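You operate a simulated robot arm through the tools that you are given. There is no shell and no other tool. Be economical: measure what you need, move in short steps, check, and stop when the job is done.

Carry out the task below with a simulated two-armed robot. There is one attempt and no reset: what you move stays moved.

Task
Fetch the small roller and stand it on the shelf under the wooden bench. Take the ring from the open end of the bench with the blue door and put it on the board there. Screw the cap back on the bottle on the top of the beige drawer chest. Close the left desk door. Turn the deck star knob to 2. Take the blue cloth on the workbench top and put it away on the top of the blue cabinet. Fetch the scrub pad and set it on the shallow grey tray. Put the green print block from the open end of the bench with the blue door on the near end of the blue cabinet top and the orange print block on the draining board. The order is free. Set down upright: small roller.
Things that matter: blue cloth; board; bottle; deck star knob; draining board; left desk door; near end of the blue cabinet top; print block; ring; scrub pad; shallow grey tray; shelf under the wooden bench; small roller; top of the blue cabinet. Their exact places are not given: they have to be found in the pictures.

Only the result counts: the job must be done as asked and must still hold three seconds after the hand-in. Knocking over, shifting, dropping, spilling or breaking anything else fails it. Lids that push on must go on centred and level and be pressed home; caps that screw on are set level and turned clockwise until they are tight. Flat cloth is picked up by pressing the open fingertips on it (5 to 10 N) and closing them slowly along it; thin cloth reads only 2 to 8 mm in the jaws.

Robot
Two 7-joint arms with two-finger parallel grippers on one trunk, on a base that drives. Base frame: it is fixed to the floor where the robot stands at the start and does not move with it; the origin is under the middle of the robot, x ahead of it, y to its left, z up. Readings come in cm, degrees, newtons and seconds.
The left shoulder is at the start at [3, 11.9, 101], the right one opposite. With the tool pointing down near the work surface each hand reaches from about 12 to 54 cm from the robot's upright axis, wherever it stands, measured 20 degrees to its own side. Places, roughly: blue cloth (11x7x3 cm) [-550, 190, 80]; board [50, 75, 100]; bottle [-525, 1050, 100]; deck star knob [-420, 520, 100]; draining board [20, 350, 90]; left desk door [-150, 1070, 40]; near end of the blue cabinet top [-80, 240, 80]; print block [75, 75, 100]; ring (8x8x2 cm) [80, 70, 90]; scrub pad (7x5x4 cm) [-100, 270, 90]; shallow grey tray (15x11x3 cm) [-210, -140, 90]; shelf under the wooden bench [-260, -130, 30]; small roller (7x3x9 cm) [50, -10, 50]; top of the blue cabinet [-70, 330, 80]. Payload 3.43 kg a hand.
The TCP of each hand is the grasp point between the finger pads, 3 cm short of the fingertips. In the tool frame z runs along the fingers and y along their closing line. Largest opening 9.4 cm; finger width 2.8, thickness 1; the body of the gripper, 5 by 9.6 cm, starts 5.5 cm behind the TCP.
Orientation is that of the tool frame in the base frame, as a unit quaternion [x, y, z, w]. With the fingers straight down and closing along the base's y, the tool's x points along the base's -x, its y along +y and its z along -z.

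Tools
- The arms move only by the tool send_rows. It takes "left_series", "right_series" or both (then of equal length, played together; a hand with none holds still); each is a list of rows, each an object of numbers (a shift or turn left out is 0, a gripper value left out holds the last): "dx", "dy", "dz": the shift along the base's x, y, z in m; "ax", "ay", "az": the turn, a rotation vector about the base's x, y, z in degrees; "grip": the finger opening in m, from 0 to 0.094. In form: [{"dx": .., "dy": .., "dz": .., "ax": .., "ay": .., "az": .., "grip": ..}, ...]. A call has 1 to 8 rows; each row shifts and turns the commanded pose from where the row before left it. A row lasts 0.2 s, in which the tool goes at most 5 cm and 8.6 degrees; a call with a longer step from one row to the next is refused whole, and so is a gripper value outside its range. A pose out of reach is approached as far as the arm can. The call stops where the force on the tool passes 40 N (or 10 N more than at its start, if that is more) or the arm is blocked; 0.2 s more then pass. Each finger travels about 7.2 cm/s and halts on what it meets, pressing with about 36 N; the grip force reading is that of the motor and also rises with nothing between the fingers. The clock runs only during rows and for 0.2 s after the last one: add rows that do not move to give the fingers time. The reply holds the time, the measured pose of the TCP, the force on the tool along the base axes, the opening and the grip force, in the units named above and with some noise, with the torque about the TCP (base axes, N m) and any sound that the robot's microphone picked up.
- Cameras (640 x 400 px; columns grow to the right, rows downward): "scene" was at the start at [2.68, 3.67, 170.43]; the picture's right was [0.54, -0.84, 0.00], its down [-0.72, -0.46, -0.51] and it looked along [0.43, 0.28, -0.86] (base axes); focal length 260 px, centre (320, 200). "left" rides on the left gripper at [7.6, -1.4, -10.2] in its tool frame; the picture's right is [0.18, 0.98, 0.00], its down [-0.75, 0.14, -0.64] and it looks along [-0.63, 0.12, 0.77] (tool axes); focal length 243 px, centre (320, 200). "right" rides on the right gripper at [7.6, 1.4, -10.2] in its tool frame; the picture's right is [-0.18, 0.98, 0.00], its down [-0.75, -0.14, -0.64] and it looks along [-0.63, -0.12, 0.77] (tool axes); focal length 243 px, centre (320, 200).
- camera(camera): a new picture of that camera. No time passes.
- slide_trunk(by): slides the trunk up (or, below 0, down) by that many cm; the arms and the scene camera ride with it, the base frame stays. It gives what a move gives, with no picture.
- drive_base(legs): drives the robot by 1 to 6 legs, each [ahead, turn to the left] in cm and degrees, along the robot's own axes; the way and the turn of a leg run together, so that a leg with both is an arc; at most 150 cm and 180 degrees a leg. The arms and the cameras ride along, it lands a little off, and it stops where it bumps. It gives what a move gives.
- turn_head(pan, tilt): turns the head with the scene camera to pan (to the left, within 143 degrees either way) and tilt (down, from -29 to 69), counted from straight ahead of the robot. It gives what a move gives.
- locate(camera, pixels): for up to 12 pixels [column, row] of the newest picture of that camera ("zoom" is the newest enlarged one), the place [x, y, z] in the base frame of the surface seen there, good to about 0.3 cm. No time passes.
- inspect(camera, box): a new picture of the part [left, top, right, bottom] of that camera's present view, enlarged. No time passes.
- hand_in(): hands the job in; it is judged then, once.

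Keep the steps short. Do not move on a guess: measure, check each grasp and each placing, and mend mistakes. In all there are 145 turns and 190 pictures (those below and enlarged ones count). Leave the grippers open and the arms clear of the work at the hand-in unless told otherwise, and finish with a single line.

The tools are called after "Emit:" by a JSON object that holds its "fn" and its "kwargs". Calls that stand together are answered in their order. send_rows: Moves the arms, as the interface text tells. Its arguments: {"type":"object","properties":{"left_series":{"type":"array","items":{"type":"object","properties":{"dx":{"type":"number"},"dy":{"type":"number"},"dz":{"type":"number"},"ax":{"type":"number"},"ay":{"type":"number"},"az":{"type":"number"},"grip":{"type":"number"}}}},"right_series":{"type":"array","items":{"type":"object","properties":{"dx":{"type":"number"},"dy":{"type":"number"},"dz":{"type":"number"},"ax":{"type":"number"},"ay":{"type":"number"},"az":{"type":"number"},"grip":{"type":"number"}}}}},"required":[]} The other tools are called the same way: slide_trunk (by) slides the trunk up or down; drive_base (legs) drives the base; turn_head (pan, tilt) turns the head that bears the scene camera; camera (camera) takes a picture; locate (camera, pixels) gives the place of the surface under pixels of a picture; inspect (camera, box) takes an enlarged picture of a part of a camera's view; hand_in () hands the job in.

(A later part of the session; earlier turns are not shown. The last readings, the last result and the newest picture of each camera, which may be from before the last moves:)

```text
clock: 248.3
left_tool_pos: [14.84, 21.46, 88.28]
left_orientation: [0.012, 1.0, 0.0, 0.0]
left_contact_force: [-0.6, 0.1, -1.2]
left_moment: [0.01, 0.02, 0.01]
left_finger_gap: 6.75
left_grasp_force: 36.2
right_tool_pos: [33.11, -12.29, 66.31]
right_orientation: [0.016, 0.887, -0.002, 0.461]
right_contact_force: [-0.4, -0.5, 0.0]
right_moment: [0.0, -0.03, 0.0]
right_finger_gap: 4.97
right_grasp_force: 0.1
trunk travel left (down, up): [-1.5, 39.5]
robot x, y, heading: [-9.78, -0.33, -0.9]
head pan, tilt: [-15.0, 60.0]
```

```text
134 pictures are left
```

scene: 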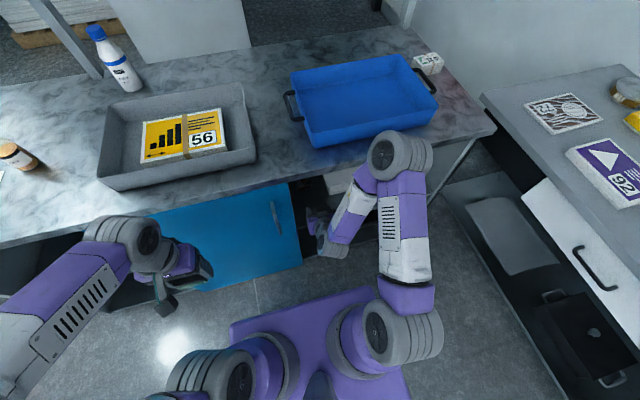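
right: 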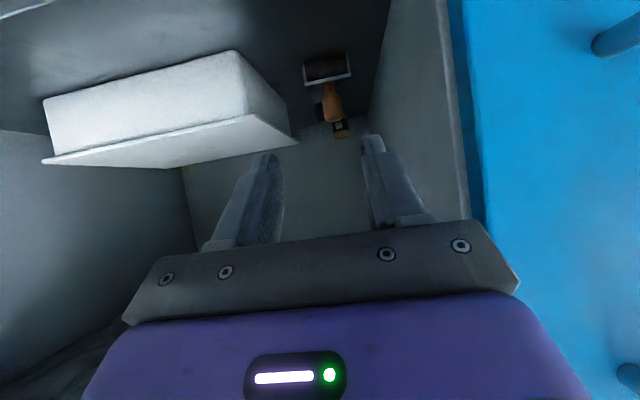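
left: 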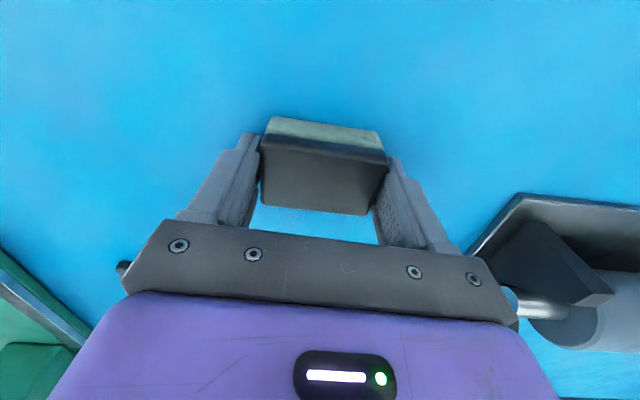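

I check where my elbow and forearm are relative to the bench edge.

Emit:
{"fn": "locate", "kwargs": {"camera": "scene", "pixels": [[390, 150], [420, 150], [350, 215], [335, 245], [400, 220], [400, 280], [405, 325], [375, 185]]}}

Emit:
{"fn": "locate", "kwargs": {"camera": "right", "pixels": [[327, 68], [333, 98], [305, 82], [350, 76], [340, 130], [290, 140], [445, 30], [350, 20]]}}

```text
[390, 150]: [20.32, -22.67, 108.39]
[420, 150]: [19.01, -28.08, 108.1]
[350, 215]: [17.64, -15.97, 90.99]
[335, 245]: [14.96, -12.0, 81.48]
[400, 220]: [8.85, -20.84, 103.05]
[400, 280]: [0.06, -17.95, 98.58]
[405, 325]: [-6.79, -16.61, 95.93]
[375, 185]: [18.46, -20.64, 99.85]
```

```text
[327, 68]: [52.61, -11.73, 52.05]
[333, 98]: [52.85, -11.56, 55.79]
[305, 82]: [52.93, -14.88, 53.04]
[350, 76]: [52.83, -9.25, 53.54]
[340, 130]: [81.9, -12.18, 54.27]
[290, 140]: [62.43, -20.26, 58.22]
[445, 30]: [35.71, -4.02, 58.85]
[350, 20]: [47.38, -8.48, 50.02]
```

The elbow is close to the bench edge; standing 6 cm farther back straightens and lowers the arm. Then advance the hand partly.

Emit:
{"fn": "drive_base", "kwargs": {"legs": [[-6, 0.8]]}}

Emit:
{"fn": "slide_trunk", "kwargs": {"by": -1.4}}

Emit:
{"fn": "send_rows", "kwargs": {"right_series": [{"dz": -0.03}, {"dx": 0.04, "dz": -0.02}, {"dx": 0.04, "dz": -0.015}, {"dx": 0.04}, {}]}}

Emit:
{"fn": "camera", "kwargs": {"camera": "right"}}

Emit:
{"fn": "camera", "kwargs": {"camera": "scene"}}

```text
clock: 249.2
left_tool_pos: [8.58, 21.79, 88.32]
left_orientation: [0.004, 1.0, 0.001, 0.001]
left_contact_force: [0.4, 0.6, -0.6]
left_moment: [-0.01, 0.0, 0.02]
left_finger_gap: 6.76
left_grasp_force: 36.0
right_tool_pos: [27.36, -11.51, 66.33]
right_orientation: [0.01, 0.887, 0.0, 0.462]
right_contact_force: [-0.6, 0.3, 0.4]
right_moment: [0.03, 0.0, 0.0]
right_finger_gap: 4.98
right_grasp_force: 0.0
trunk travel left (down, up): [-1.5, 39.5]
robot x, y, heading: [-15.77, 0.5, 0.1]
head pan, tilt: [-15.0, 60.0]
```

```text
clock: 249.9
left_tool_pos: [8.55, 21.87, 86.88]
left_orientation: [0.004, 1.0, 0.0, 0.0]
left_contact_force: [0.0, 0.6, -0.4]
left_moment: [-0.02, 0.01, -0.01]
left_finger_gap: 6.75
left_grasp_force: 35.9
right_tool_pos: [27.42, -11.61, 64.9]
right_orientation: [0.009, 0.887, 0.001, 0.461]
right_contact_force: [-0.3, -0.3, -0.4]
right_moment: [0.0, 0.01, 0.0]
right_finger_gap: 4.99
right_grasp_force: 0.0
trunk travel left (down, up): [-0.1, 40.9]
robot x, y, heading: [-15.21, -0.28, 0.1]
head pan, tilt: [-15.0, 60.0]
```

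```text
clock: 251.1
left_tool_pos: [8.64, 21.84, 86.86]
left_orientation: [0.004, 1.0, 0.0, 0.0]
left_contact_force: [-0.6, 0.7, -1.2]
left_moment: [-0.02, -0.02, 0.0]
left_finger_gap: 6.76
left_grasp_force: 36.2
right_tool_pos: [38.48, -10.61, 61.18]
right_orientation: [0.01, 0.887, 0.001, 0.461]
right_contact_force: [0.3, -0.8, -0.3]
right_moment: [-0.04, -0.02, -0.02]
right_finger_gap: 5.02
right_grasp_force: 0.0
right hand out of reach, approached as far as the arm can: row 1, 2, 3
trunk travel left (down, up): [-0.1, 40.9]
robot x, y, heading: [-15.7, -0.04, 0.2]
head pan, tilt: [-15.0, 60.0]
```

```text
133 pictures are left
```

right: 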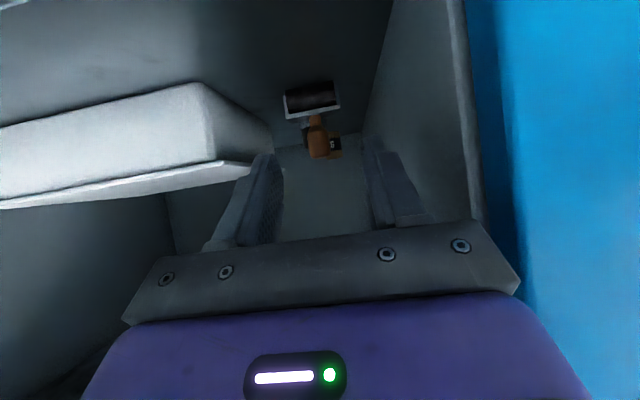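

```text
132 pictures are left
```

scene: 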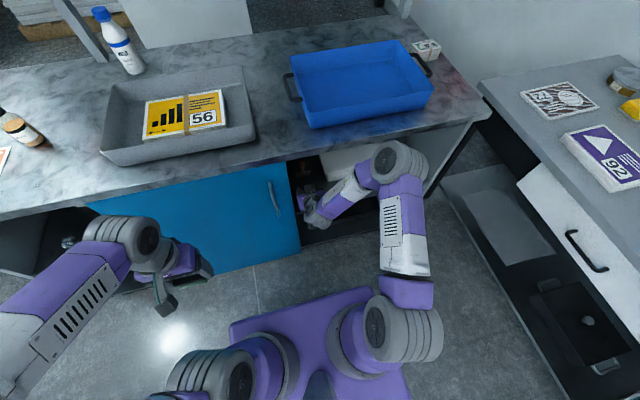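

Lowering is limited while the arm is folded; extend further by 8 cm and check.

Emit:
{"fn": "send_rows", "kwargs": {"right_series": [{"dx": 0.02}, {"dx": 0.02}, {"dx": 0.02}, {"dx": 0.01}, {}]}}

Emit:
{"fn": "camera", "kwargs": {"camera": "right"}}

Emit:
{"fn": "camera", "kwargs": {"camera": "scene"}}

```text
clock: 252.3
left_tool_pos: [8.59, 21.86, 86.82]
left_orientation: [0.004, 1.0, 0.0, 0.0]
left_contact_force: [0.1, 0.3, 0.0]
left_moment: [0.01, 0.01, 0.01]
left_finger_gap: 6.78
left_grasp_force: 35.6
right_tool_pos: [45.62, -10.83, 61.13]
right_orientation: [0.01, 0.887, 0.001, 0.461]
right_contact_force: [0.1, 0.6, 0.2]
right_moment: [-0.04, 0.01, 0.03]
right_finger_gap: 5.02
right_grasp_force: 0.0
trunk travel left (down, up): [-0.1, 40.9]
robot x, y, heading: [-15.54, 0.26, 0.1]
head pan, tilt: [-15.0, 60.0]
```

```text
131 pictures are left
```

right: 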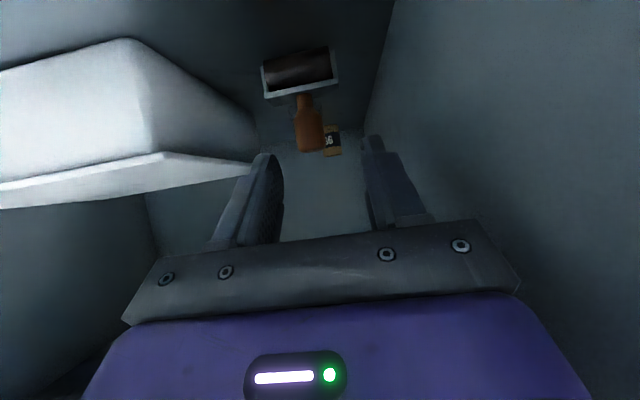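

```text
130 pictures are left
```

scene: 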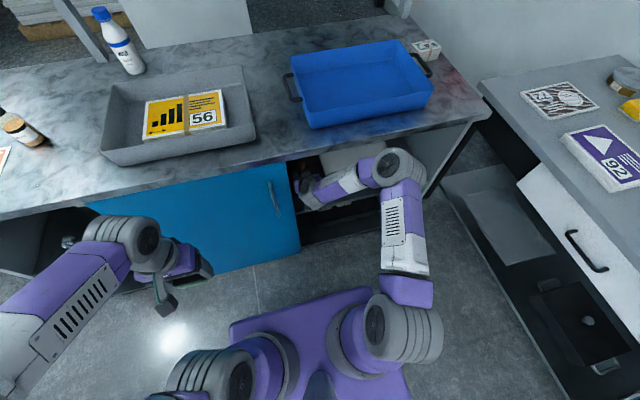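

Now within reach. Align y by -1.1, lower to 57.3, then advance in small steps around the handle.

Emit:
{"fn": "send_rows", "kwargs": {"right_series": [{"dy": -0.011, "dz": -0.02}, {"dz": -0.018}, {"dx": 0.02}, {"dx": 0.02}, {}]}}

Emit:
{"fn": "camera", "kwargs": {"camera": "right"}}

```text
clock: 253.5
left_tool_pos: [8.6, 21.91, 86.83]
left_orientation: [0.005, 1.0, 0.0, 0.0]
left_contact_force: [-0.4, 0.3, -0.9]
left_moment: [0.03, -0.03, -0.01]
left_finger_gap: 6.79
left_grasp_force: 35.7
right_tool_pos: [49.62, -11.78, 57.38]
right_orientation: [0.01, 0.887, 0.001, 0.461]
right_contact_force: [-1.0, -0.2, 0.7]
right_moment: [-0.03, -0.01, 0.02]
right_finger_gap: 4.99
right_grasp_force: 0.1
trunk travel left (down, up): [-0.1, 40.9]
robot x, y, heading: [-15.63, -0.32, 0.1]
head pan, tilt: [-15.0, 60.0]
```

```text
129 pictures are left
```

right: 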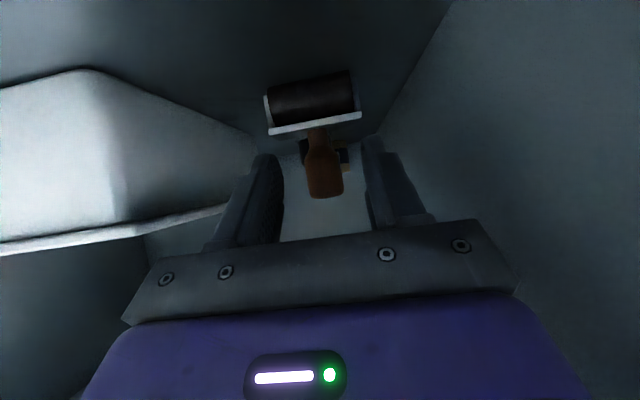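

Emit:
{"fn": "send_rows", "kwargs": {"right_series": [{"dx": 0.02}, {"dx": 0.018}, {"grip": 0.03}, {"grip": 0.015}, {"grip": 0.015}, {}]}}

Emit:
{"fn": "inspect", "kwargs": {"camera": "right", "box": [200, 80, 440, 250]}}

```text
clock: 254.9
left_tool_pos: [8.61, 21.95, 86.96]
left_orientation: [0.004, 1.0, 0.0, 0.0]
left_contact_force: [-0.6, -0.3, -0.6]
left_moment: [0.05, -0.01, -0.01]
left_finger_gap: 6.74
left_grasp_force: 36.0
right_tool_pos: [53.31, -11.78, 57.32]
right_orientation: [0.01, 0.887, 0.001, 0.461]
right_contact_force: [1.0, -0.7, 0.1]
right_moment: [0.07, 0.01, -0.01]
right_finger_gap: 2.83
right_grasp_force: 35.7
trunk travel left (down, up): [-0.1, 40.9]
robot x, y, heading: [-15.73, -0.52, 0.1]
head pan, tilt: [-15.0, 60.0]
```

```text
2.35 times, centred on (320, 165) of right
```

zoom: 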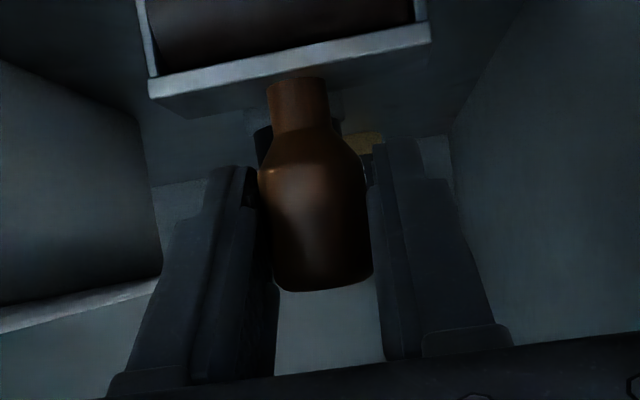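

Handle held (2.8 cm). Lift 3 cm and drive straight back out.

Emit:
{"fn": "send_rows", "kwargs": {"right_series": [{"dz": 0.01}, {"dz": 0.02}, {}]}}

Emit:
{"fn": "drive_base", "kwargs": {"legs": [[-60, 0]]}}

Emit:
{"fn": "camera", "kwargs": {"camera": "right"}}

Emit:
{"fn": "turn_head", "kwargs": {"pan": 0, "tilt": 40}}

Emit:
{"fn": "camera", "kwargs": {"camera": "scene"}}

```text
clock: 255.7
left_tool_pos: [8.63, 21.9, 86.95]
left_orientation: [0.005, 1.0, -0.001, 0.0]
left_contact_force: [0.4, -0.2, -0.5]
left_moment: [0.0, 0.03, -0.01]
left_finger_gap: 6.73
left_grasp_force: 35.8
right_tool_pos: [53.48, -11.9, 60.5]
right_orientation: [0.009, 0.888, 0.001, 0.46]
right_contact_force: [1.4, -0.3, -2.2]
right_moment: [0.01, -0.01, 0.0]
right_finger_gap: 2.43
right_grasp_force: 35.9
trunk travel left (down, up): [-0.1, 40.9]
robot x, y, heading: [-15.88, -0.28, 0.4]
head pan, tilt: [-15.0, 60.0]
```

```text
clock: 259.1
left_tool_pos: [-51.97, 21.68, 86.98]
left_orientation: [0.0, 1.0, -0.001, 0.001]
left_contact_force: [-0.4, -0.7, -0.7]
left_moment: [0.02, 0.01, -0.01]
left_finger_gap: 6.75
left_grasp_force: 36.2
right_tool_pos: [-6.77, -11.55, 60.39]
right_orientation: [0.004, 0.887, 0.004, 0.461]
right_contact_force: [0.1, 0.4, -2.7]
right_moment: [0.05, -0.01, 0.0]
right_finger_gap: 2.41
right_grasp_force: 36.4
trunk travel left (down, up): [-0.1, 40.9]
robot x, y, heading: [-75.6, -0.75, 0.4]
head pan, tilt: [-15.0, 60.0]
```

```text
127 pictures are left
```

right: 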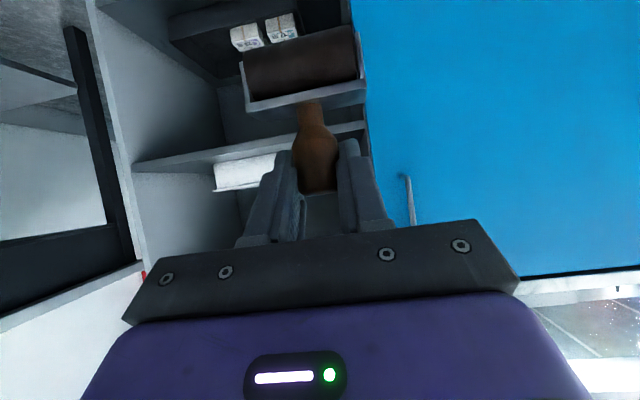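

```text
clock: 259.9
left_tool_pos: [-51.95, 21.74, 86.82]
left_orientation: [-0.001, 1.0, 0.001, 0.0]
left_contact_force: [-0.4, 0.5, -1.0]
left_moment: [0.02, -0.01, 0.01]
left_finger_gap: 6.76
left_grasp_force: 36.0
right_tool_pos: [-6.92, -11.51, 60.33]
right_orientation: [0.005, 0.887, 0.003, 0.461]
right_contact_force: [0.0, 0.1, -2.1]
right_moment: [0.04, -0.03, -0.03]
right_finger_gap: 2.43
right_grasp_force: 36.1
trunk travel left (down, up): [-0.1, 40.9]
robot x, y, heading: [-76.16, -0.25, 0.6]
head pan, tilt: [0.0, 40.0]
```

```text
126 pictures are left
```

scene: 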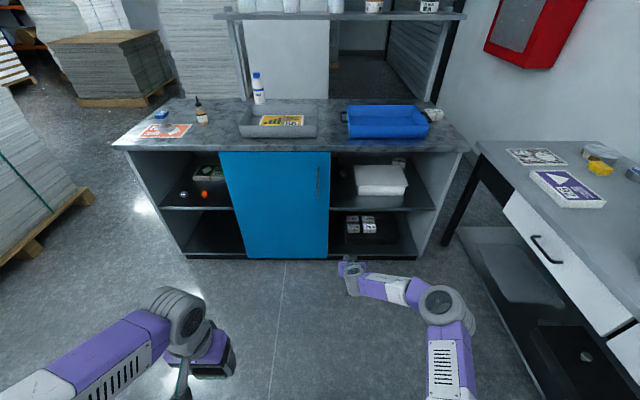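

Roller hanging in the right hand. I turn about and drive west, then look at the wooden bench.

Emit:
{"fn": "drive_base", "kwargs": {"legs": [[0, 179.5], [130, 0], [0, 45]]}}

Emit:
{"fn": "turn_head", "kwargs": {"pan": 30, "tilt": 35}}

Emit:
{"fn": "camera", "kwargs": {"camera": "scene"}}

```text
clock: 275.8
left_tool_pos: [-207.66, -31.6, 86.83]
left_orientation: [0.931, 0.365, 0.0, -0.001]
left_contact_force: [0.6, 0.1, -0.3]
left_moment: [0.01, 0.02, 0.01]
left_finger_gap: 6.79
left_grasp_force: 36.0
right_tool_pos: [-263.3, -37.85, 60.3]
right_orientation: [0.828, 0.318, -0.429, 0.17]
right_contact_force: [-0.4, 0.4, -2.9]
right_moment: [0.01, -0.01, 0.02]
right_finger_gap: 2.4
right_grasp_force: 35.7
trunk travel left (down, up): [-0.1, 40.9]
robot x, y, heading: [-204.68, 0.88, -136.7]
head pan, tilt: [0.0, 40.0]
```

```text
clock: 276.7
left_tool_pos: [-207.61, -31.53, 86.9]
left_orientation: [0.931, 0.365, 0.0, 0.0]
left_contact_force: [0.1, 0.4, -0.5]
left_moment: [-0.01, 0.01, 0.04]
left_finger_gap: 6.74
left_grasp_force: 36.0
right_tool_pos: [-263.3, -37.86, 60.52]
right_orientation: [0.828, 0.319, -0.428, 0.171]
right_contact_force: [0.4, -0.2, -2.7]
right_moment: [0.04, -0.03, 0.02]
right_finger_gap: 2.41
right_grasp_force: 36.0
trunk travel left (down, up): [-0.1, 40.9]
robot x, y, heading: [-204.95, 1.09, -136.6]
head pan, tilt: [30.0, 35.0]
```

```text
125 pictures are left
```

scene: 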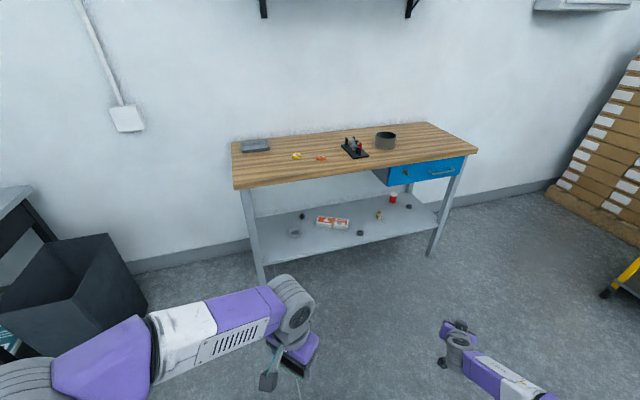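

Emit:
{"fn": "inspect", "kwargs": {"camera": "scene", "box": [220, 115, 490, 285]}}

Emit:
{"fn": "locate", "kwargs": {"camera": "zoom", "pixels": [[40, 170], [600, 90], [85, 65], [270, 260], [350, 230], [480, 220], [110, 325], [200, 290], [445, 240], [330, 282], [70, 80], [500, 245]]}}

```text
2.35 times, centred on (355, 200) of scene
```

zoom: 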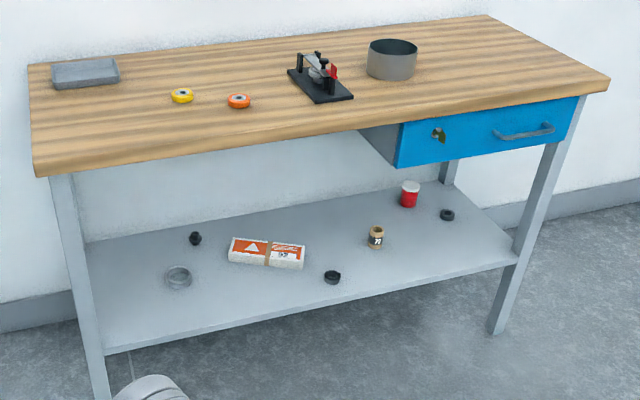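

```text
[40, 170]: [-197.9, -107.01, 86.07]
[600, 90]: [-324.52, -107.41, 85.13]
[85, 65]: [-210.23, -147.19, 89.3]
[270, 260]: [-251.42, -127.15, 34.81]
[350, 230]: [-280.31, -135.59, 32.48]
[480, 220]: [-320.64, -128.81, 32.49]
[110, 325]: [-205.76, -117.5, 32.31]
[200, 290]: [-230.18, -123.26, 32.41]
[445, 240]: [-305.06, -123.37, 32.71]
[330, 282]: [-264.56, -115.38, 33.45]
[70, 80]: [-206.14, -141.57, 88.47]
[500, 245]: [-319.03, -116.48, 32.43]
```

Wooden bench: shelf z 32.4, front y≈-108; grey tray on top at [-208,-144,88]. I choose the free shelf spot near [-298,-119] and drive to stand square in front, well back.

Emit:
{"fn": "drive_base", "kwargs": {"legs": [[0, -32.4], [83, 0], [0, 79]]}}

Emit:
{"fn": "turn_head", "kwargs": {"pan": 0, "tilt": 40}}

Emit:
{"fn": "camera", "kwargs": {"camera": "scene"}}

Emit:
{"fn": "camera", "kwargs": {"camera": "right"}}

```text
clock: 286.1
left_tool_pos: [-262.79, -39.0, 86.96]
left_orientation: [0.701, 0.713, 0.0, 0.0]
left_contact_force: [0.7, 0.5, -0.3]
left_moment: [0.01, 0.0, 0.02]
left_finger_gap: 6.74
left_grasp_force: 35.9
right_tool_pos: [-295.39, -84.67, 60.43]
right_orientation: [0.627, 0.628, -0.322, 0.33]
right_contact_force: [-0.2, -0.1, -3.6]
right_moment: [0.04, 0.01, 0.03]
right_finger_gap: 2.4
right_grasp_force: 35.4
trunk travel left (down, up): [-0.1, 40.9]
robot x, y, heading: [-285.27, -15.52, -88.6]
head pan, tilt: [30.0, 35.0]
```

```text
clock: 287.0
left_tool_pos: [-262.86, -38.92, 86.87]
left_orientation: [0.701, 0.713, 0.001, 0.0]
left_contact_force: [0.3, -0.3, -1.7]
left_moment: [-0.01, 0.01, 0.01]
left_finger_gap: 6.74
left_grasp_force: 35.9
right_tool_pos: [-295.49, -84.65, 60.26]
right_orientation: [0.626, 0.629, -0.321, 0.331]
right_contact_force: [0.7, 0.4, -3.5]
right_moment: [0.05, 0.01, -0.01]
right_finger_gap: 2.41
right_grasp_force: 35.5
trunk travel left (down, up): [-0.1, 40.9]
robot x, y, heading: [-285.51, -15.13, -88.6]
head pan, tilt: [0.0, 40.0]
```

```text
123 pictures are left
```

scene: 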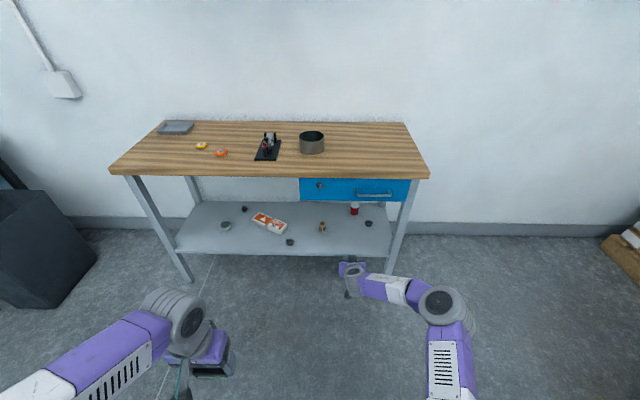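

```text
122 pictures are left
```

right: 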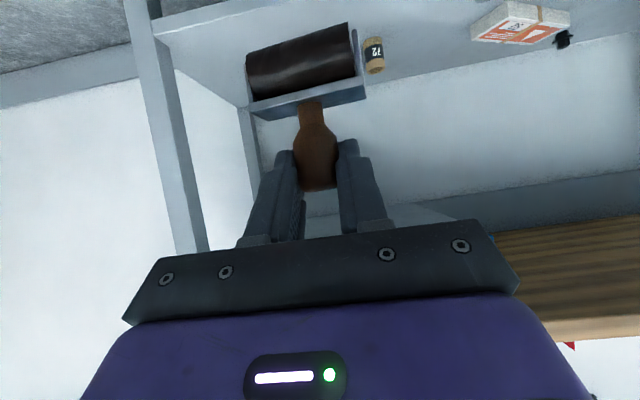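

I measure the held roller's tilt and lowest point, and the shelf spot.

Emit:
{"fn": "inspect", "kwargs": {"camera": "right", "box": [220, 10, 400, 200]}}

Emit:
{"fn": "locate", "kwargs": {"camera": "right", "pixels": [[318, 178], [312, 140], [311, 112], [262, 108], [363, 92], [250, 60], [348, 30], [255, 98], [305, 90], [358, 78]]}}

Emit:
{"fn": "inspect", "kwargs": {"camera": "scene", "box": [270, 180, 420, 280]}}

Emit:
{"fn": "locate", "kwargs": {"camera": "zoom", "pixels": [[320, 180], [350, 220], [220, 200], [420, 185], [360, 130], [230, 300], [400, 260], [500, 300], [300, 240], [85, 260]]}}

```text
2.11 times, centred on (310, 105) of right
```

zoom: 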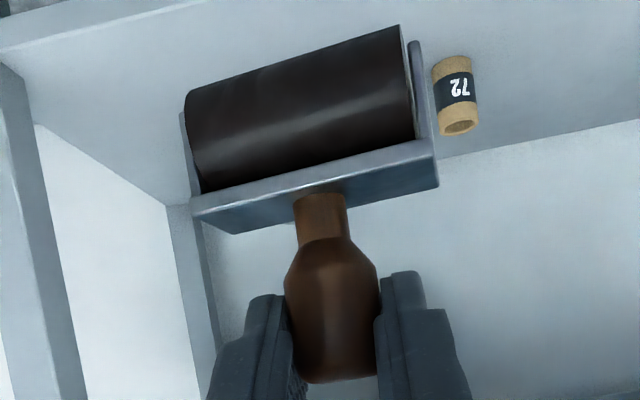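

```text
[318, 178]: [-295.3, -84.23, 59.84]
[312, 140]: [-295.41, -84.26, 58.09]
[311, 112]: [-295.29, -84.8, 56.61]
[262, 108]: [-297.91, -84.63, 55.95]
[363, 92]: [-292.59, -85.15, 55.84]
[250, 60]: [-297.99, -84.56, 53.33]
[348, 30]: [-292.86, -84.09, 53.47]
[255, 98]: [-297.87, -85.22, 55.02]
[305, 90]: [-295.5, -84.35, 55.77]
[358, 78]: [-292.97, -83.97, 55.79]
```

```text
4.00 times, centred on (345, 230) of scene
```

zoom: 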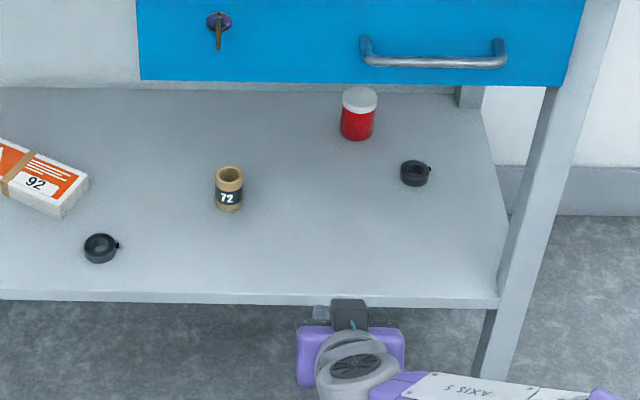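

```text
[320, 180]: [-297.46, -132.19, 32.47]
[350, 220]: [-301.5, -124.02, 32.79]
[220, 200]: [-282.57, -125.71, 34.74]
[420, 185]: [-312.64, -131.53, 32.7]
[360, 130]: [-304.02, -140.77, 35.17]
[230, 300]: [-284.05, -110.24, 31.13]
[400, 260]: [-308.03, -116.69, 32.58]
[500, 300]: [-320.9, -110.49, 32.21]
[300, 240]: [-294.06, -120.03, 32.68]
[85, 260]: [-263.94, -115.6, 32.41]
```

The roller hangs upright; its bottom is ~7.8 cm below the TCP. Lower the hand to ~44 here, in front of the bench.

Emit:
{"fn": "send_rows", "kwargs": {"right_series": [{"dz": -0.04}, {"dz": -0.04}, {"dz": -0.04}, {"dz": -0.04}, {}]}}

```text
clock: 288.2
left_tool_pos: [-262.9, -39.09, 86.95]
left_orientation: [0.701, 0.713, 0.0, 0.001]
left_contact_force: [-0.3, -0.2, -0.6]
left_moment: [-0.01, 0.01, 0.02]
left_finger_gap: 6.73
left_grasp_force: 35.9
right_tool_pos: [-295.53, -85.27, 44.94]
right_orientation: [0.627, 0.628, -0.322, 0.329]
right_contact_force: [-0.4, -0.1, -2.1]
right_moment: [0.04, 0.01, 0.02]
right_finger_gap: 2.4
right_grasp_force: 36.1
right hand out of reach, approached as far as the arm can: row 4
trunk travel left (down, up): [-0.1, 40.9]
robot x, y, heading: [-285.6, -15.51, -88.7]
head pan, tilt: [0.0, 40.0]
```

Emit:
{"fn": "send_rows", "kwargs": {"right_series": [{"dy": 0.04}, {"dy": 0.03, "dz": -0.01}, {"dz": -0.015}, {"dz": -0.02}, {"dz": 0.01}]}}

```text
clock: 289.4
left_tool_pos: [-262.85, -38.99, 86.93]
left_orientation: [0.701, 0.713, 0.0, 0.0]
left_contact_force: [-0.2, 0.1, 0.0]
left_moment: [-0.02, 0.0, -0.01]
left_finger_gap: 6.73
left_grasp_force: 36.5
right_tool_pos: [-293.24, -78.79, 41.32]
right_orientation: [0.628, 0.628, -0.324, 0.327]
right_contact_force: [-0.1, 1.1, -3.2]
right_moment: [0.02, 0.0, -0.03]
right_finger_gap: 2.38
right_grasp_force: 35.9
right hand out of reach, approached as far as the arm can: row 1, 2
trunk travel left (down, up): [-0.1, 40.9]
robot x, y, heading: [-285.5, -15.12, -88.4]
head pan, tilt: [0.0, 40.0]
```

Reachable. Raise 2 cm for clearance and drive 40 cm in.

Emit:
{"fn": "send_rows", "kwargs": {"right_series": [{"dz": 0.02}, {}]}}

Emit:
{"fn": "drive_base", "kwargs": {"legs": [[0, -1.8], [40, 0]]}}

Emit:
{"fn": "camera", "kwargs": {"camera": "right"}}

Emit:
{"fn": "turn_head", "kwargs": {"pan": -10, "tilt": 50}}

Emit:
{"fn": "camera", "kwargs": {"camera": "scene"}}

```text
clock: 290.0
left_tool_pos: [-262.86, -39.04, 86.96]
left_orientation: [0.701, 0.713, 0.0, 0.001]
left_contact_force: [-0.2, -0.3, 0.0]
left_moment: [-0.02, -0.02, -0.02]
left_finger_gap: 6.77
left_grasp_force: 36.6
right_tool_pos: [-293.17, -78.83, 43.32]
right_orientation: [0.628, 0.628, -0.324, 0.327]
right_contact_force: [0.0, 1.3, -2.6]
right_moment: [0.04, 0.0, 0.0]
right_finger_gap: 2.41
right_grasp_force: 36.1
trunk travel left (down, up): [-0.1, 40.9]
robot x, y, heading: [-285.08, -15.31, -88.7]
head pan, tilt: [0.0, 40.0]
```

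```text
clock: 292.9
left_tool_pos: [-263.94, -80.2, 86.81]
left_orientation: [0.713, 0.702, 0.001, 0.0]
left_contact_force: [-0.8, -0.3, 0.6]
left_moment: [0.0, 0.01, 0.01]
left_finger_gap: 6.74
left_grasp_force: 35.9
right_tool_pos: [-295.44, -119.13, 43.43]
right_orientation: [0.638, 0.618, -0.329, 0.322]
right_contact_force: [0.4, 0.0, -2.9]
right_moment: [0.09, -0.02, -0.01]
right_finger_gap: 2.41
right_grasp_force: 36.1
trunk travel left (down, up): [-0.1, 40.9]
robot x, y, heading: [-285.67, -55.69, -90.4]
head pan, tilt: [0.0, 40.0]
```

```text
119 pictures are left
```

right: 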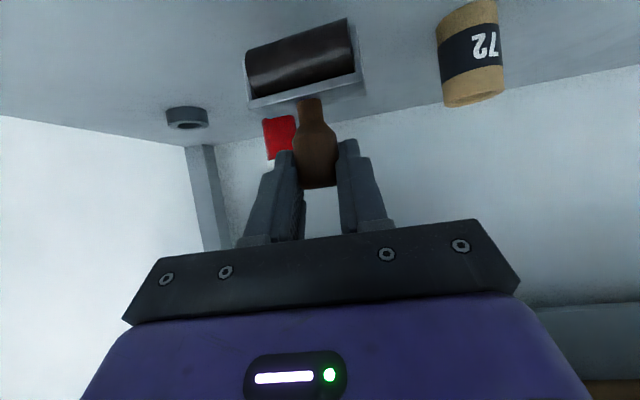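

```text
clock: 293.6
left_tool_pos: [-263.88, -80.21, 86.91]
left_orientation: [0.713, 0.701, 0.0, 0.0]
left_contact_force: [-0.1, -0.2, 0.0]
left_moment: [0.01, 0.01, 0.0]
left_finger_gap: 6.73
left_grasp_force: 35.9
right_tool_pos: [-295.59, -119.03, 43.29]
right_orientation: [0.637, 0.618, -0.329, 0.323]
right_contact_force: [-0.3, -0.2, -2.8]
right_moment: [0.05, 0.04, -0.03]
right_finger_gap: 2.38
right_grasp_force: 35.6
trunk travel left (down, up): [-0.1, 40.9]
robot x, y, heading: [-286.0, -55.49, -90.4]
head pan, tilt: [-10.0, 50.0]
```

```text
118 pictures are left
```

scene: 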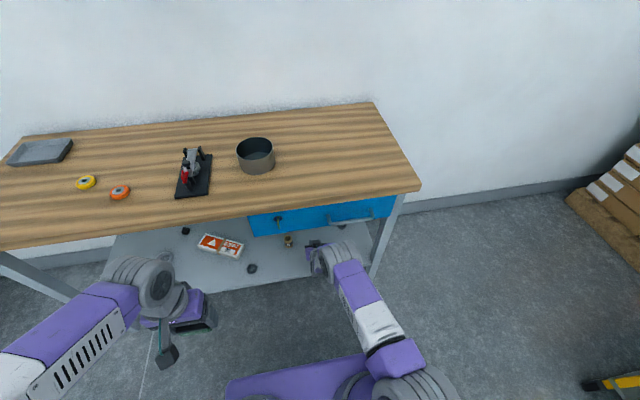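

Over the spot [-295.5,-119]. Lower in fine steps watching the force.

Emit:
{"fn": "send_rows", "kwargs": {"right_series": [{"dz": -0.015}, {"dz": -0.008}, {"dz": -0.004}, {}]}}

Emit:
{"fn": "inspect", "kwargs": {"camera": "right", "box": [200, 0, 440, 150]}}

Emit:
{"fn": "locate", "kwargs": {"camera": "right", "pixels": [[250, 60], [345, 30]]}}

```text
clock: 294.6
left_tool_pos: [-263.87, -80.12, 86.85]
left_orientation: [0.712, 0.702, 0.0, 0.0]
left_contact_force: [-0.1, 0.3, -0.8]
left_moment: [-0.01, -0.01, 0.0]
left_finger_gap: 6.78
left_grasp_force: 36.0
right_tool_pos: [-295.43, -119.1, 40.7]
right_orientation: [0.638, 0.616, -0.331, 0.322]
right_contact_force: [0.2, 0.3, 3.5]
right_moment: [-0.01, 0.11, -0.02]
right_finger_gap: 2.38
right_grasp_force: 35.6
trunk travel left (down, up): [-0.1, 40.9]
robot x, y, heading: [-285.39, -56.03, -90.3]
head pan, tilt: [-10.0, 50.0]
```

```text
2.67 times, centred on (320, 75) of right
```

zoom: 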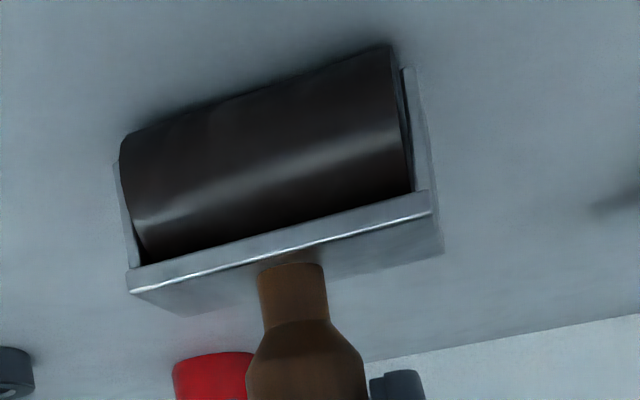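

```text
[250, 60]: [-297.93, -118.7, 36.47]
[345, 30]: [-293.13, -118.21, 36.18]
```

Contact (force went from -2.8 to +3.5 N). Settle 1 mm more, then open gently.

Emit:
{"fn": "send_rows", "kwargs": {"right_series": [{"dz": -0.001}, {"grip": 0.028}, {"grip": 0.034}, {"grip": 0.045}, {}, {"dy": 0.0}]}}

Emit:
{"fn": "camera", "kwargs": {"camera": "right"}}

```text
clock: 296.0
left_tool_pos: [-263.86, -80.19, 86.85]
left_orientation: [0.713, 0.702, 0.0, 0.0]
left_contact_force: [0.2, 0.6, -0.6]
left_moment: [0.04, -0.02, -0.02]
left_finger_gap: 6.76
left_grasp_force: 35.8
right_tool_pos: [-295.57, -119.16, 40.54]
right_orientation: [0.637, 0.618, -0.329, 0.322]
right_contact_force: [0.2, -0.2, -0.5]
right_moment: [0.01, 0.01, 0.01]
right_finger_gap: 4.5
right_grasp_force: 0.2
trunk travel left (down, up): [-0.1, 40.9]
robot x, y, heading: [-285.59, -56.06, -90.2]
head pan, tilt: [-10.0, 50.0]
```

```text
116 pictures are left
```

right: 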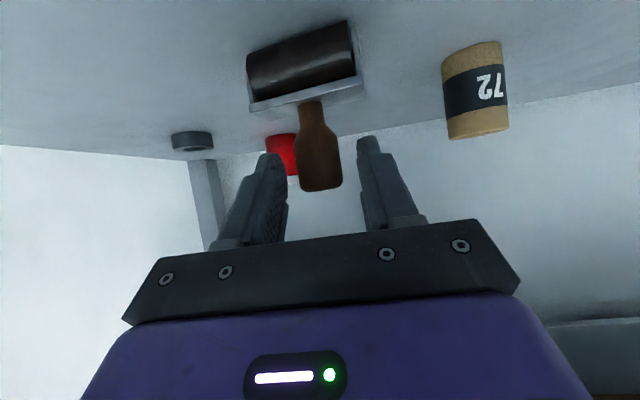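

Roller stands upright and free. I back out straight, raise the trunk, and look at the tray and the space at the bench's left end.

Emit:
{"fn": "drive_base", "kwargs": {"legs": [[-50, 0]]}}

Emit:
{"fn": "slide_trunk", "kwargs": {"by": 30}}

Emit:
{"fn": "turn_head", "kwargs": {"pan": 25, "tilt": 35}}

Emit:
{"fn": "camera", "kwargs": {"camera": "scene"}}

```text
clock: 298.9
left_tool_pos: [-263.58, -30.5, 86.93]
left_orientation: [0.711, 0.703, 0.0, -0.001]
left_contact_force: [-0.2, 0.2, -0.5]
left_moment: [-0.04, -0.01, 0.03]
left_finger_gap: 6.73
left_grasp_force: 36.4
right_tool_pos: [-295.19, -69.68, 40.46]
right_orientation: [0.636, 0.619, -0.329, 0.323]
right_contact_force: [-0.5, -0.6, -0.1]
right_moment: [-0.01, 0.0, 0.01]
right_finger_gap: 4.49
right_grasp_force: 0.0
trunk travel left (down, up): [-0.1, 40.9]
robot x, y, heading: [-285.8, -5.81, -90.1]
head pan, tilt: [-10.0, 50.0]
```

```text
clock: 301.9
left_tool_pos: [-263.51, -30.58, 116.86]
left_orientation: [0.711, 0.703, 0.0, 0.0]
left_contact_force: [-0.3, 0.5, 0.2]
left_moment: [0.02, -0.02, -0.06]
left_finger_gap: 6.75
left_grasp_force: 36.4
right_tool_pos: [-294.95, -69.66, 70.57]
right_orientation: [0.637, 0.619, -0.329, 0.322]
right_contact_force: [-0.6, 0.4, -0.1]
right_moment: [0.01, -0.01, -0.01]
right_finger_gap: 4.47
right_grasp_force: 0.1
trunk travel left (down, up): [-30.1, 10.9]
robot x, y, heading: [-285.59, -6.41, -90.4]
head pan, tilt: [-10.0, 50.0]
```

```text
clock: 302.9
left_tool_pos: [-263.63, -30.58, 116.93]
left_orientation: [0.711, 0.703, 0.0, 0.0]
left_contact_force: [0.1, -0.8, 0.1]
left_moment: [-0.01, 0.02, 0.01]
left_finger_gap: 6.74
left_grasp_force: 35.7
right_tool_pos: [-295.02, -69.56, 70.56]
right_orientation: [0.636, 0.619, -0.328, 0.322]
right_contact_force: [0.3, -0.8, -0.3]
right_moment: [0.01, 0.0, 0.03]
right_finger_gap: 4.5
right_grasp_force: 0.0
trunk travel left (down, up): [-30.1, 10.9]
robot x, y, heading: [-285.96, -5.96, -90.1]
head pan, tilt: [25.0, 35.0]
```

```text
115 pictures are left
```

scene: 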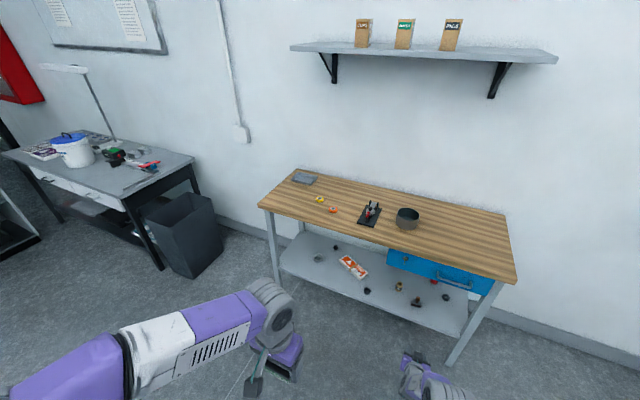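

Emit:
{"fn": "locate", "kwargs": {"camera": "scene", "pixels": [[222, 250], [212, 200], [188, 275], [270, 280], [258, 205], [304, 178], [292, 180], [302, 185], [317, 180], [308, 172], [195, 195], [225, 215]]}}

Emit:
{"fn": "inspect", "kwargs": {"camera": "scene", "box": [250, 155, 410, 255]}}

```text
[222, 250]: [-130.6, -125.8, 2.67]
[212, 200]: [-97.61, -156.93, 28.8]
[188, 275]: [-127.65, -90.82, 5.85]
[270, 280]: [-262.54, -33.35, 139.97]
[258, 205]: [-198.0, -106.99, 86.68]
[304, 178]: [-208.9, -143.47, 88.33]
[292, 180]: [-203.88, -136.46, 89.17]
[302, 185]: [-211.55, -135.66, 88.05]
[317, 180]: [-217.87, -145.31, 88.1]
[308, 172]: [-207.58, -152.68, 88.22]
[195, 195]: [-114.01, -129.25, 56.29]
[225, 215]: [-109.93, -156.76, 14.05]
```

```text
4.00 times, centred on (330, 205) of scene
```

zoom: 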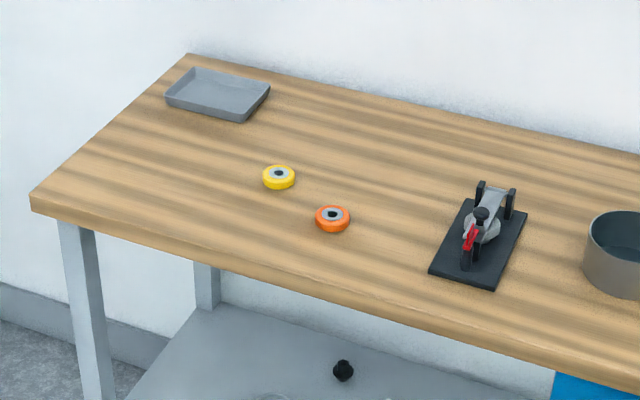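

The tray is too deep for a vertical reach, so I'll set the pad on the bench front, regrasp it with a tilted hand, and reach the tray. First I fold the right hand back upright and measure tray corners.

Emit:
{"fn": "locate", "kwargs": {"camera": "zoom", "pixels": [[166, 97], [240, 118], [268, 87], [196, 70], [218, 95], [278, 172], [332, 212], [180, 180]]}}

Emit:
{"fn": "send_rows", "kwargs": {"right_series": [{"dy": 0.03, "dz": 0.035, "ax": 7}, {"dy": 0.03, "dz": 0.035, "ax": 7}, {"dy": 0.03, "dz": 0.035, "ax": 7}, {"dy": 0.03, "dz": 0.035, "ax": 7}, {"dy": 0.03, "dz": 0.035, "ax": 7}, {"dy": 0.03, "dz": 0.035, "ax": 7}, {"dy": 0.03, "dz": 0.035, "ax": 7}, {"dy": 0.03, "dz": 0.035, "ax": 6}]}}

Emit:
{"fn": "send_rows", "kwargs": {"right_series": [{"dy": 0.02, "dz": 0.04, "grip": 0.09}, {"dz": 0.04}, {"dz": 0.04}, {"dx": -0.04}, {"dx": -0.04}]}}

Emit:
{"fn": "drive_base", "kwargs": {"legs": [[0, 90], [63, 0], [0, -90], [45, 0]]}}

Emit:
{"fn": "turn_head", "kwargs": {"pan": 0, "tilt": 50}}

Emit:
{"fn": "camera", "kwargs": {"camera": "scene"}}

```text
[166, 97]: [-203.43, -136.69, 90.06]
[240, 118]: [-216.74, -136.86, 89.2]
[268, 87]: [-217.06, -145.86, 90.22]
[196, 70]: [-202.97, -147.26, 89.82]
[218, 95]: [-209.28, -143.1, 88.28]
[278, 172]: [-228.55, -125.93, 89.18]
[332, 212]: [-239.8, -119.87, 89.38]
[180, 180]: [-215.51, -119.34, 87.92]
```

```text
clock: 304.8
left_tool_pos: [-263.7, -30.56, 116.87]
left_orientation: [0.711, 0.703, -0.001, 0.001]
left_contact_force: [0.3, 0.8, -0.9]
left_moment: [0.0, 0.0, -0.02]
left_finger_gap: 6.74
left_grasp_force: 35.6
right_tool_pos: [-294.97, -45.55, 98.85]
right_orientation: [0.713, 0.701, -0.005, -0.008]
right_contact_force: [0.3, 0.5, 0.3]
right_moment: [-0.05, 0.03, -0.01]
right_finger_gap: 4.51
right_grasp_force: 0.1
trunk travel left (down, up): [-30.1, 10.9]
robot x, y, heading: [-285.35, -6.63, -90.1]
head pan, tilt: [25.0, 35.0]
```

```text
clock: 305.9
left_tool_pos: [-263.53, -30.55, 116.99]
left_orientation: [0.711, 0.703, 0.0, 0.0]
left_contact_force: [0.0, 1.4, -0.8]
left_moment: [-0.04, 0.02, -0.01]
left_finger_gap: 6.76
left_grasp_force: 36.6
right_tool_pos: [-303.01, -43.69, 110.66]
right_orientation: [0.713, 0.701, -0.005, -0.008]
right_contact_force: [-0.7, 0.4, 0.5]
right_moment: [0.02, 0.0, -0.03]
right_finger_gap: 9.02
right_grasp_force: 0.1
trunk travel left (down, up): [-30.1, 10.9]
robot x, y, heading: [-285.78, -6.5, -90.3]
head pan, tilt: [25.0, 35.0]
```

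```text
clock: 319.5
left_tool_pos: [-203.54, -78.12, 116.83]
left_orientation: [0.727, 0.687, 0.0, 0.0]
left_contact_force: [-0.6, -0.5, -0.1]
left_moment: [-0.02, -0.01, 0.01]
left_finger_gap: 6.74
left_grasp_force: 36.3
right_tool_pos: [-243.12, -89.46, 110.57]
right_orientation: [0.73, 0.684, -0.005, -0.008]
right_contact_force: [-0.6, 0.4, 0.1]
right_moment: [0.02, -0.02, 0.05]
right_finger_gap: 8.97
right_grasp_force: 0.0
trunk travel left (down, up): [-30.1, 10.9]
robot x, y, heading: [-224.46, -52.99, -92.5]
head pan, tilt: [25.0, 35.0]
```

```text
clock: 320.4
left_tool_pos: [-203.26, -78.03, 116.85]
left_orientation: [0.727, 0.687, -0.001, 0.0]
left_contact_force: [-0.9, 0.8, -0.6]
left_moment: [0.0, 0.01, -0.02]
left_finger_gap: 6.74
left_grasp_force: 36.2
right_tool_pos: [-243.33, -89.4, 110.76]
right_orientation: [0.73, 0.684, -0.005, -0.007]
right_contact_force: [-0.3, -0.4, 0.5]
right_moment: [0.02, 0.03, 0.0]
right_finger_gap: 8.99
right_grasp_force: 0.1
trunk travel left (down, up): [-30.1, 10.9]
robot x, y, heading: [-224.3, -52.67, -92.8]
head pan, tilt: [0.0, 50.0]
```

```text
113 pictures are left
```

scene: 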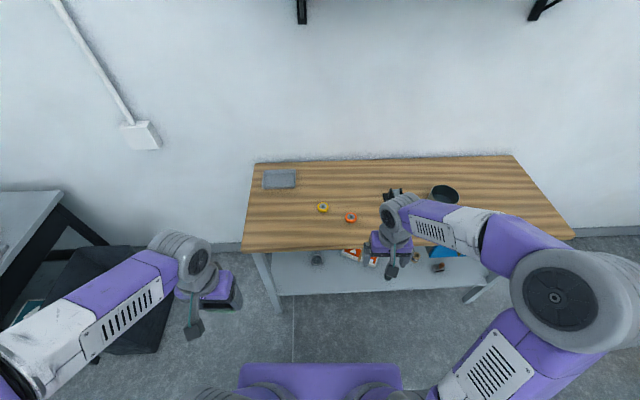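

Drive up to the bench (28 cm from its edge) and bring the pad over the free front area.

Emit:
{"fn": "drive_base", "kwargs": {"legs": [[25, 2.8]]}}

Emit:
{"fn": "camera", "kwargs": {"camera": "left"}}

```text
clock: 322.2
left_tool_pos: [-202.78, -102.02, 116.86]
left_orientation: [0.71, 0.705, 0.0, 0.0]
left_contact_force: [0.0, -0.1, 0.2]
left_moment: [0.02, 0.0, -0.01]
left_finger_gap: 6.75
left_grasp_force: 35.7
right_tool_pos: [-241.95, -115.19, 110.58]
right_orientation: [0.712, 0.702, -0.006, -0.008]
right_contact_force: [-0.6, 0.0, -0.5]
right_moment: [0.0, 0.01, 0.01]
right_finger_gap: 9.03
right_grasp_force: 0.0
trunk travel left (down, up): [-30.1, 10.9]
robot x, y, heading: [-224.61, -78.0, -90.1]
head pan, tilt: [0.0, 50.0]
```

```text
112 pictures are left
```

left: 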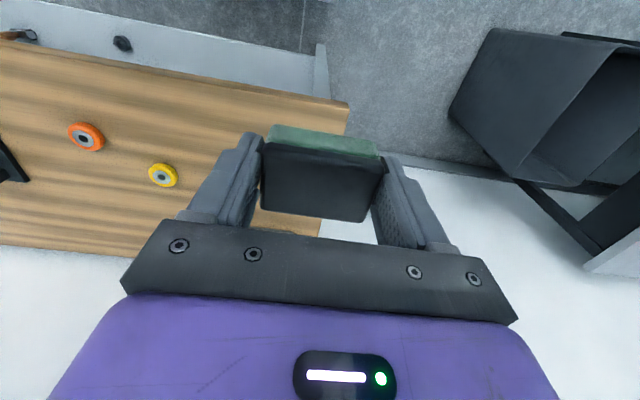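

Emit:
{"fn": "send_rows", "kwargs": {"left_series": [{"dx": -0.0184, "dy": -0.04, "dz": -0.02}, {"dx": -0.0184, "dy": -0.04, "dz": -0.02}, {"dx": -0.0184, "dy": -0.04, "dz": -0.02}, {"dx": -0.0184, "dy": -0.04, "dz": -0.02}, {"dx": -0.0184, "dy": -0.04, "dz": -0.02}, {"dz": -0.045}, {"dz": -0.045}, {"dz": -0.035}]}}

Emit:
{"fn": "send_rows", "kwargs": {"left_series": [{"dz": -0.01}, {"dz": -0.01}, {"dz": -0.006}, {}]}}

Emit:
{"fn": "camera", "kwargs": {"camera": "left"}}

```text
clock: 324.0
left_tool_pos: [-212.13, -121.93, 94.07]
left_orientation: [0.71, 0.704, 0.0, 0.0]
left_contact_force: [-0.6, -0.9, -1.6]
left_moment: [0.02, 0.0, -0.02]
left_finger_gap: 6.75
left_grasp_force: 36.0
right_tool_pos: [-242.04, -115.06, 110.72]
right_orientation: [0.713, 0.701, -0.006, -0.008]
right_contact_force: [-0.4, 0.7, 0.0]
right_moment: [-0.01, 0.04, -0.01]
right_finger_gap: 9.01
right_grasp_force: 0.0
trunk travel left (down, up): [-30.1, 10.9]
robot x, y, heading: [-224.92, -77.85, -90.0]
head pan, tilt: [0.0, 50.0]
```

```text
clock: 325.0
left_tool_pos: [-211.94, -121.72, 91.78]
left_orientation: [0.71, 0.705, -0.001, -0.001]
left_contact_force: [0.5, 0.9, 0.2]
left_moment: [0.0, 0.01, 0.01]
left_finger_gap: 6.74
left_grasp_force: 35.5
right_tool_pos: [-242.06, -115.08, 110.62]
right_orientation: [0.712, 0.702, -0.005, -0.008]
right_contact_force: [0.2, 0.7, -0.2]
right_moment: [0.01, -0.01, -0.01]
right_finger_gap: 9.0
right_grasp_force: 0.2
trunk travel left (down, up): [-30.1, 10.9]
robot x, y, heading: [-224.71, -77.5, -90.0]
head pan, tilt: [0.0, 50.0]
```

```text
111 pictures are left
```

left: 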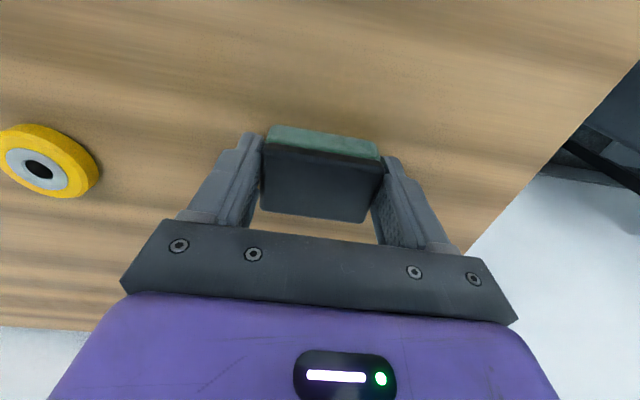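

Pad about 3 mm above the bench. Set it down, open, rise a little and tilt the hand 35° forward.

Emit:
{"fn": "send_rows", "kwargs": {"left_series": [{"dz": -0.004}, {"grip": 0.085}, {"grip": 0.09}, {"dz": 0.02}, {"dz": 0.02, "ax": -7}, {"ax": -7}, {"ax": -7}, {"ax": -7}]}}

Emit:
{"fn": "send_rows", "kwargs": {"left_series": [{"ax": -7, "dy": 0.008}, {}]}}

Emit:
{"fn": "camera", "kwargs": {"camera": "left"}}

```text
clock: 326.8
left_tool_pos: [-211.88, -121.91, 95.42]
left_orientation: [0.689, 0.683, -0.171, 0.172]
left_contact_force: [-0.1, 0.4, 0.1]
left_moment: [0.0, 0.0, 0.0]
left_finger_gap: 8.99
left_grasp_force: 0.0
right_tool_pos: [-241.93, -115.04, 110.8]
right_orientation: [0.713, 0.701, -0.005, -0.007]
right_contact_force: [-0.2, 0.4, 0.0]
right_moment: [0.0, -0.01, -0.01]
right_finger_gap: 8.99
right_grasp_force: 0.1
trunk travel left (down, up): [-30.1, 10.9]
robot x, y, heading: [-224.84, -77.88, -90.0]
head pan, tilt: [0.0, 50.0]
```

```text
clock: 327.4
left_tool_pos: [-211.76, -121.15, 95.47]
left_orientation: [0.677, 0.672, -0.213, 0.214]
left_contact_force: [0.6, -0.2, 0.1]
left_moment: [-0.02, 0.02, 0.0]
left_finger_gap: 8.97
left_grasp_force: 0.1
right_tool_pos: [-241.93, -115.07, 110.58]
right_orientation: [0.712, 0.702, -0.005, -0.008]
right_contact_force: [0.4, -0.7, 0.7]
right_moment: [0.0, -0.03, 0.01]
right_finger_gap: 8.99
right_grasp_force: 0.1
trunk travel left (down, up): [-30.1, 10.9]
robot x, y, heading: [-225.06, -77.85, -89.9]
head pan, tilt: [0.0, 50.0]
```

```text
110 pictures are left
```

left: 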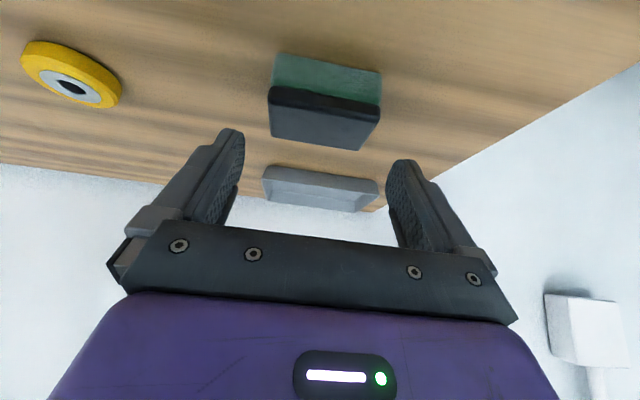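

Emit:
{"fn": "locate", "kwargs": {"camera": "left", "pixels": [[272, 128], [368, 142], [270, 100], [376, 115], [320, 118], [320, 145], [275, 65], [420, 100], [320, 185]]}}

```text
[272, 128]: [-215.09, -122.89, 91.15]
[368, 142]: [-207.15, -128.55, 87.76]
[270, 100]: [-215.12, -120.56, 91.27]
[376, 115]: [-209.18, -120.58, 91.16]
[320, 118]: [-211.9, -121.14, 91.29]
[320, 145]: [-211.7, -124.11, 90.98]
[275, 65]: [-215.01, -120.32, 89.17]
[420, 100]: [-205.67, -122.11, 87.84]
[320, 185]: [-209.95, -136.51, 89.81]
```

Emit:
{"fn": "send_rows", "kwargs": {"left_series": [{"dz": -0.02, "dx": -0.003}, {"dz": -0.014, "dy": -0.002}, {"grip": 0.055}, {"grip": 0.055}, {"grip": 0.055}, {"dz": 0.03}, {"dz": 0.03}]}}

Emit:
{"fn": "camera", "kwargs": {"camera": "left"}}

```text
clock: 329.0
left_tool_pos: [-212.32, -121.24, 98.18]
left_orientation: [0.677, 0.671, -0.212, 0.213]
left_contact_force: [-0.1, 0.8, -0.3]
left_moment: [0.02, -0.02, -0.01]
left_finger_gap: 6.7
left_grasp_force: 36.0
right_tool_pos: [-242.05, -115.05, 110.67]
right_orientation: [0.713, 0.701, -0.005, -0.008]
right_contact_force: [0.1, 0.3, -0.4]
right_moment: [-0.03, 0.01, 0.02]
right_finger_gap: 9.02
right_grasp_force: 0.1
trunk travel left (down, up): [-30.1, 10.9]
robot x, y, heading: [-224.6, -77.86, -89.9]
head pan, tilt: [0.0, 50.0]
```

```text
109 pictures are left
```

left: 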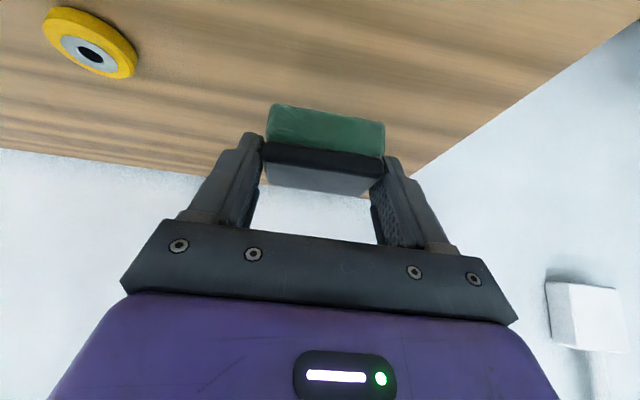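

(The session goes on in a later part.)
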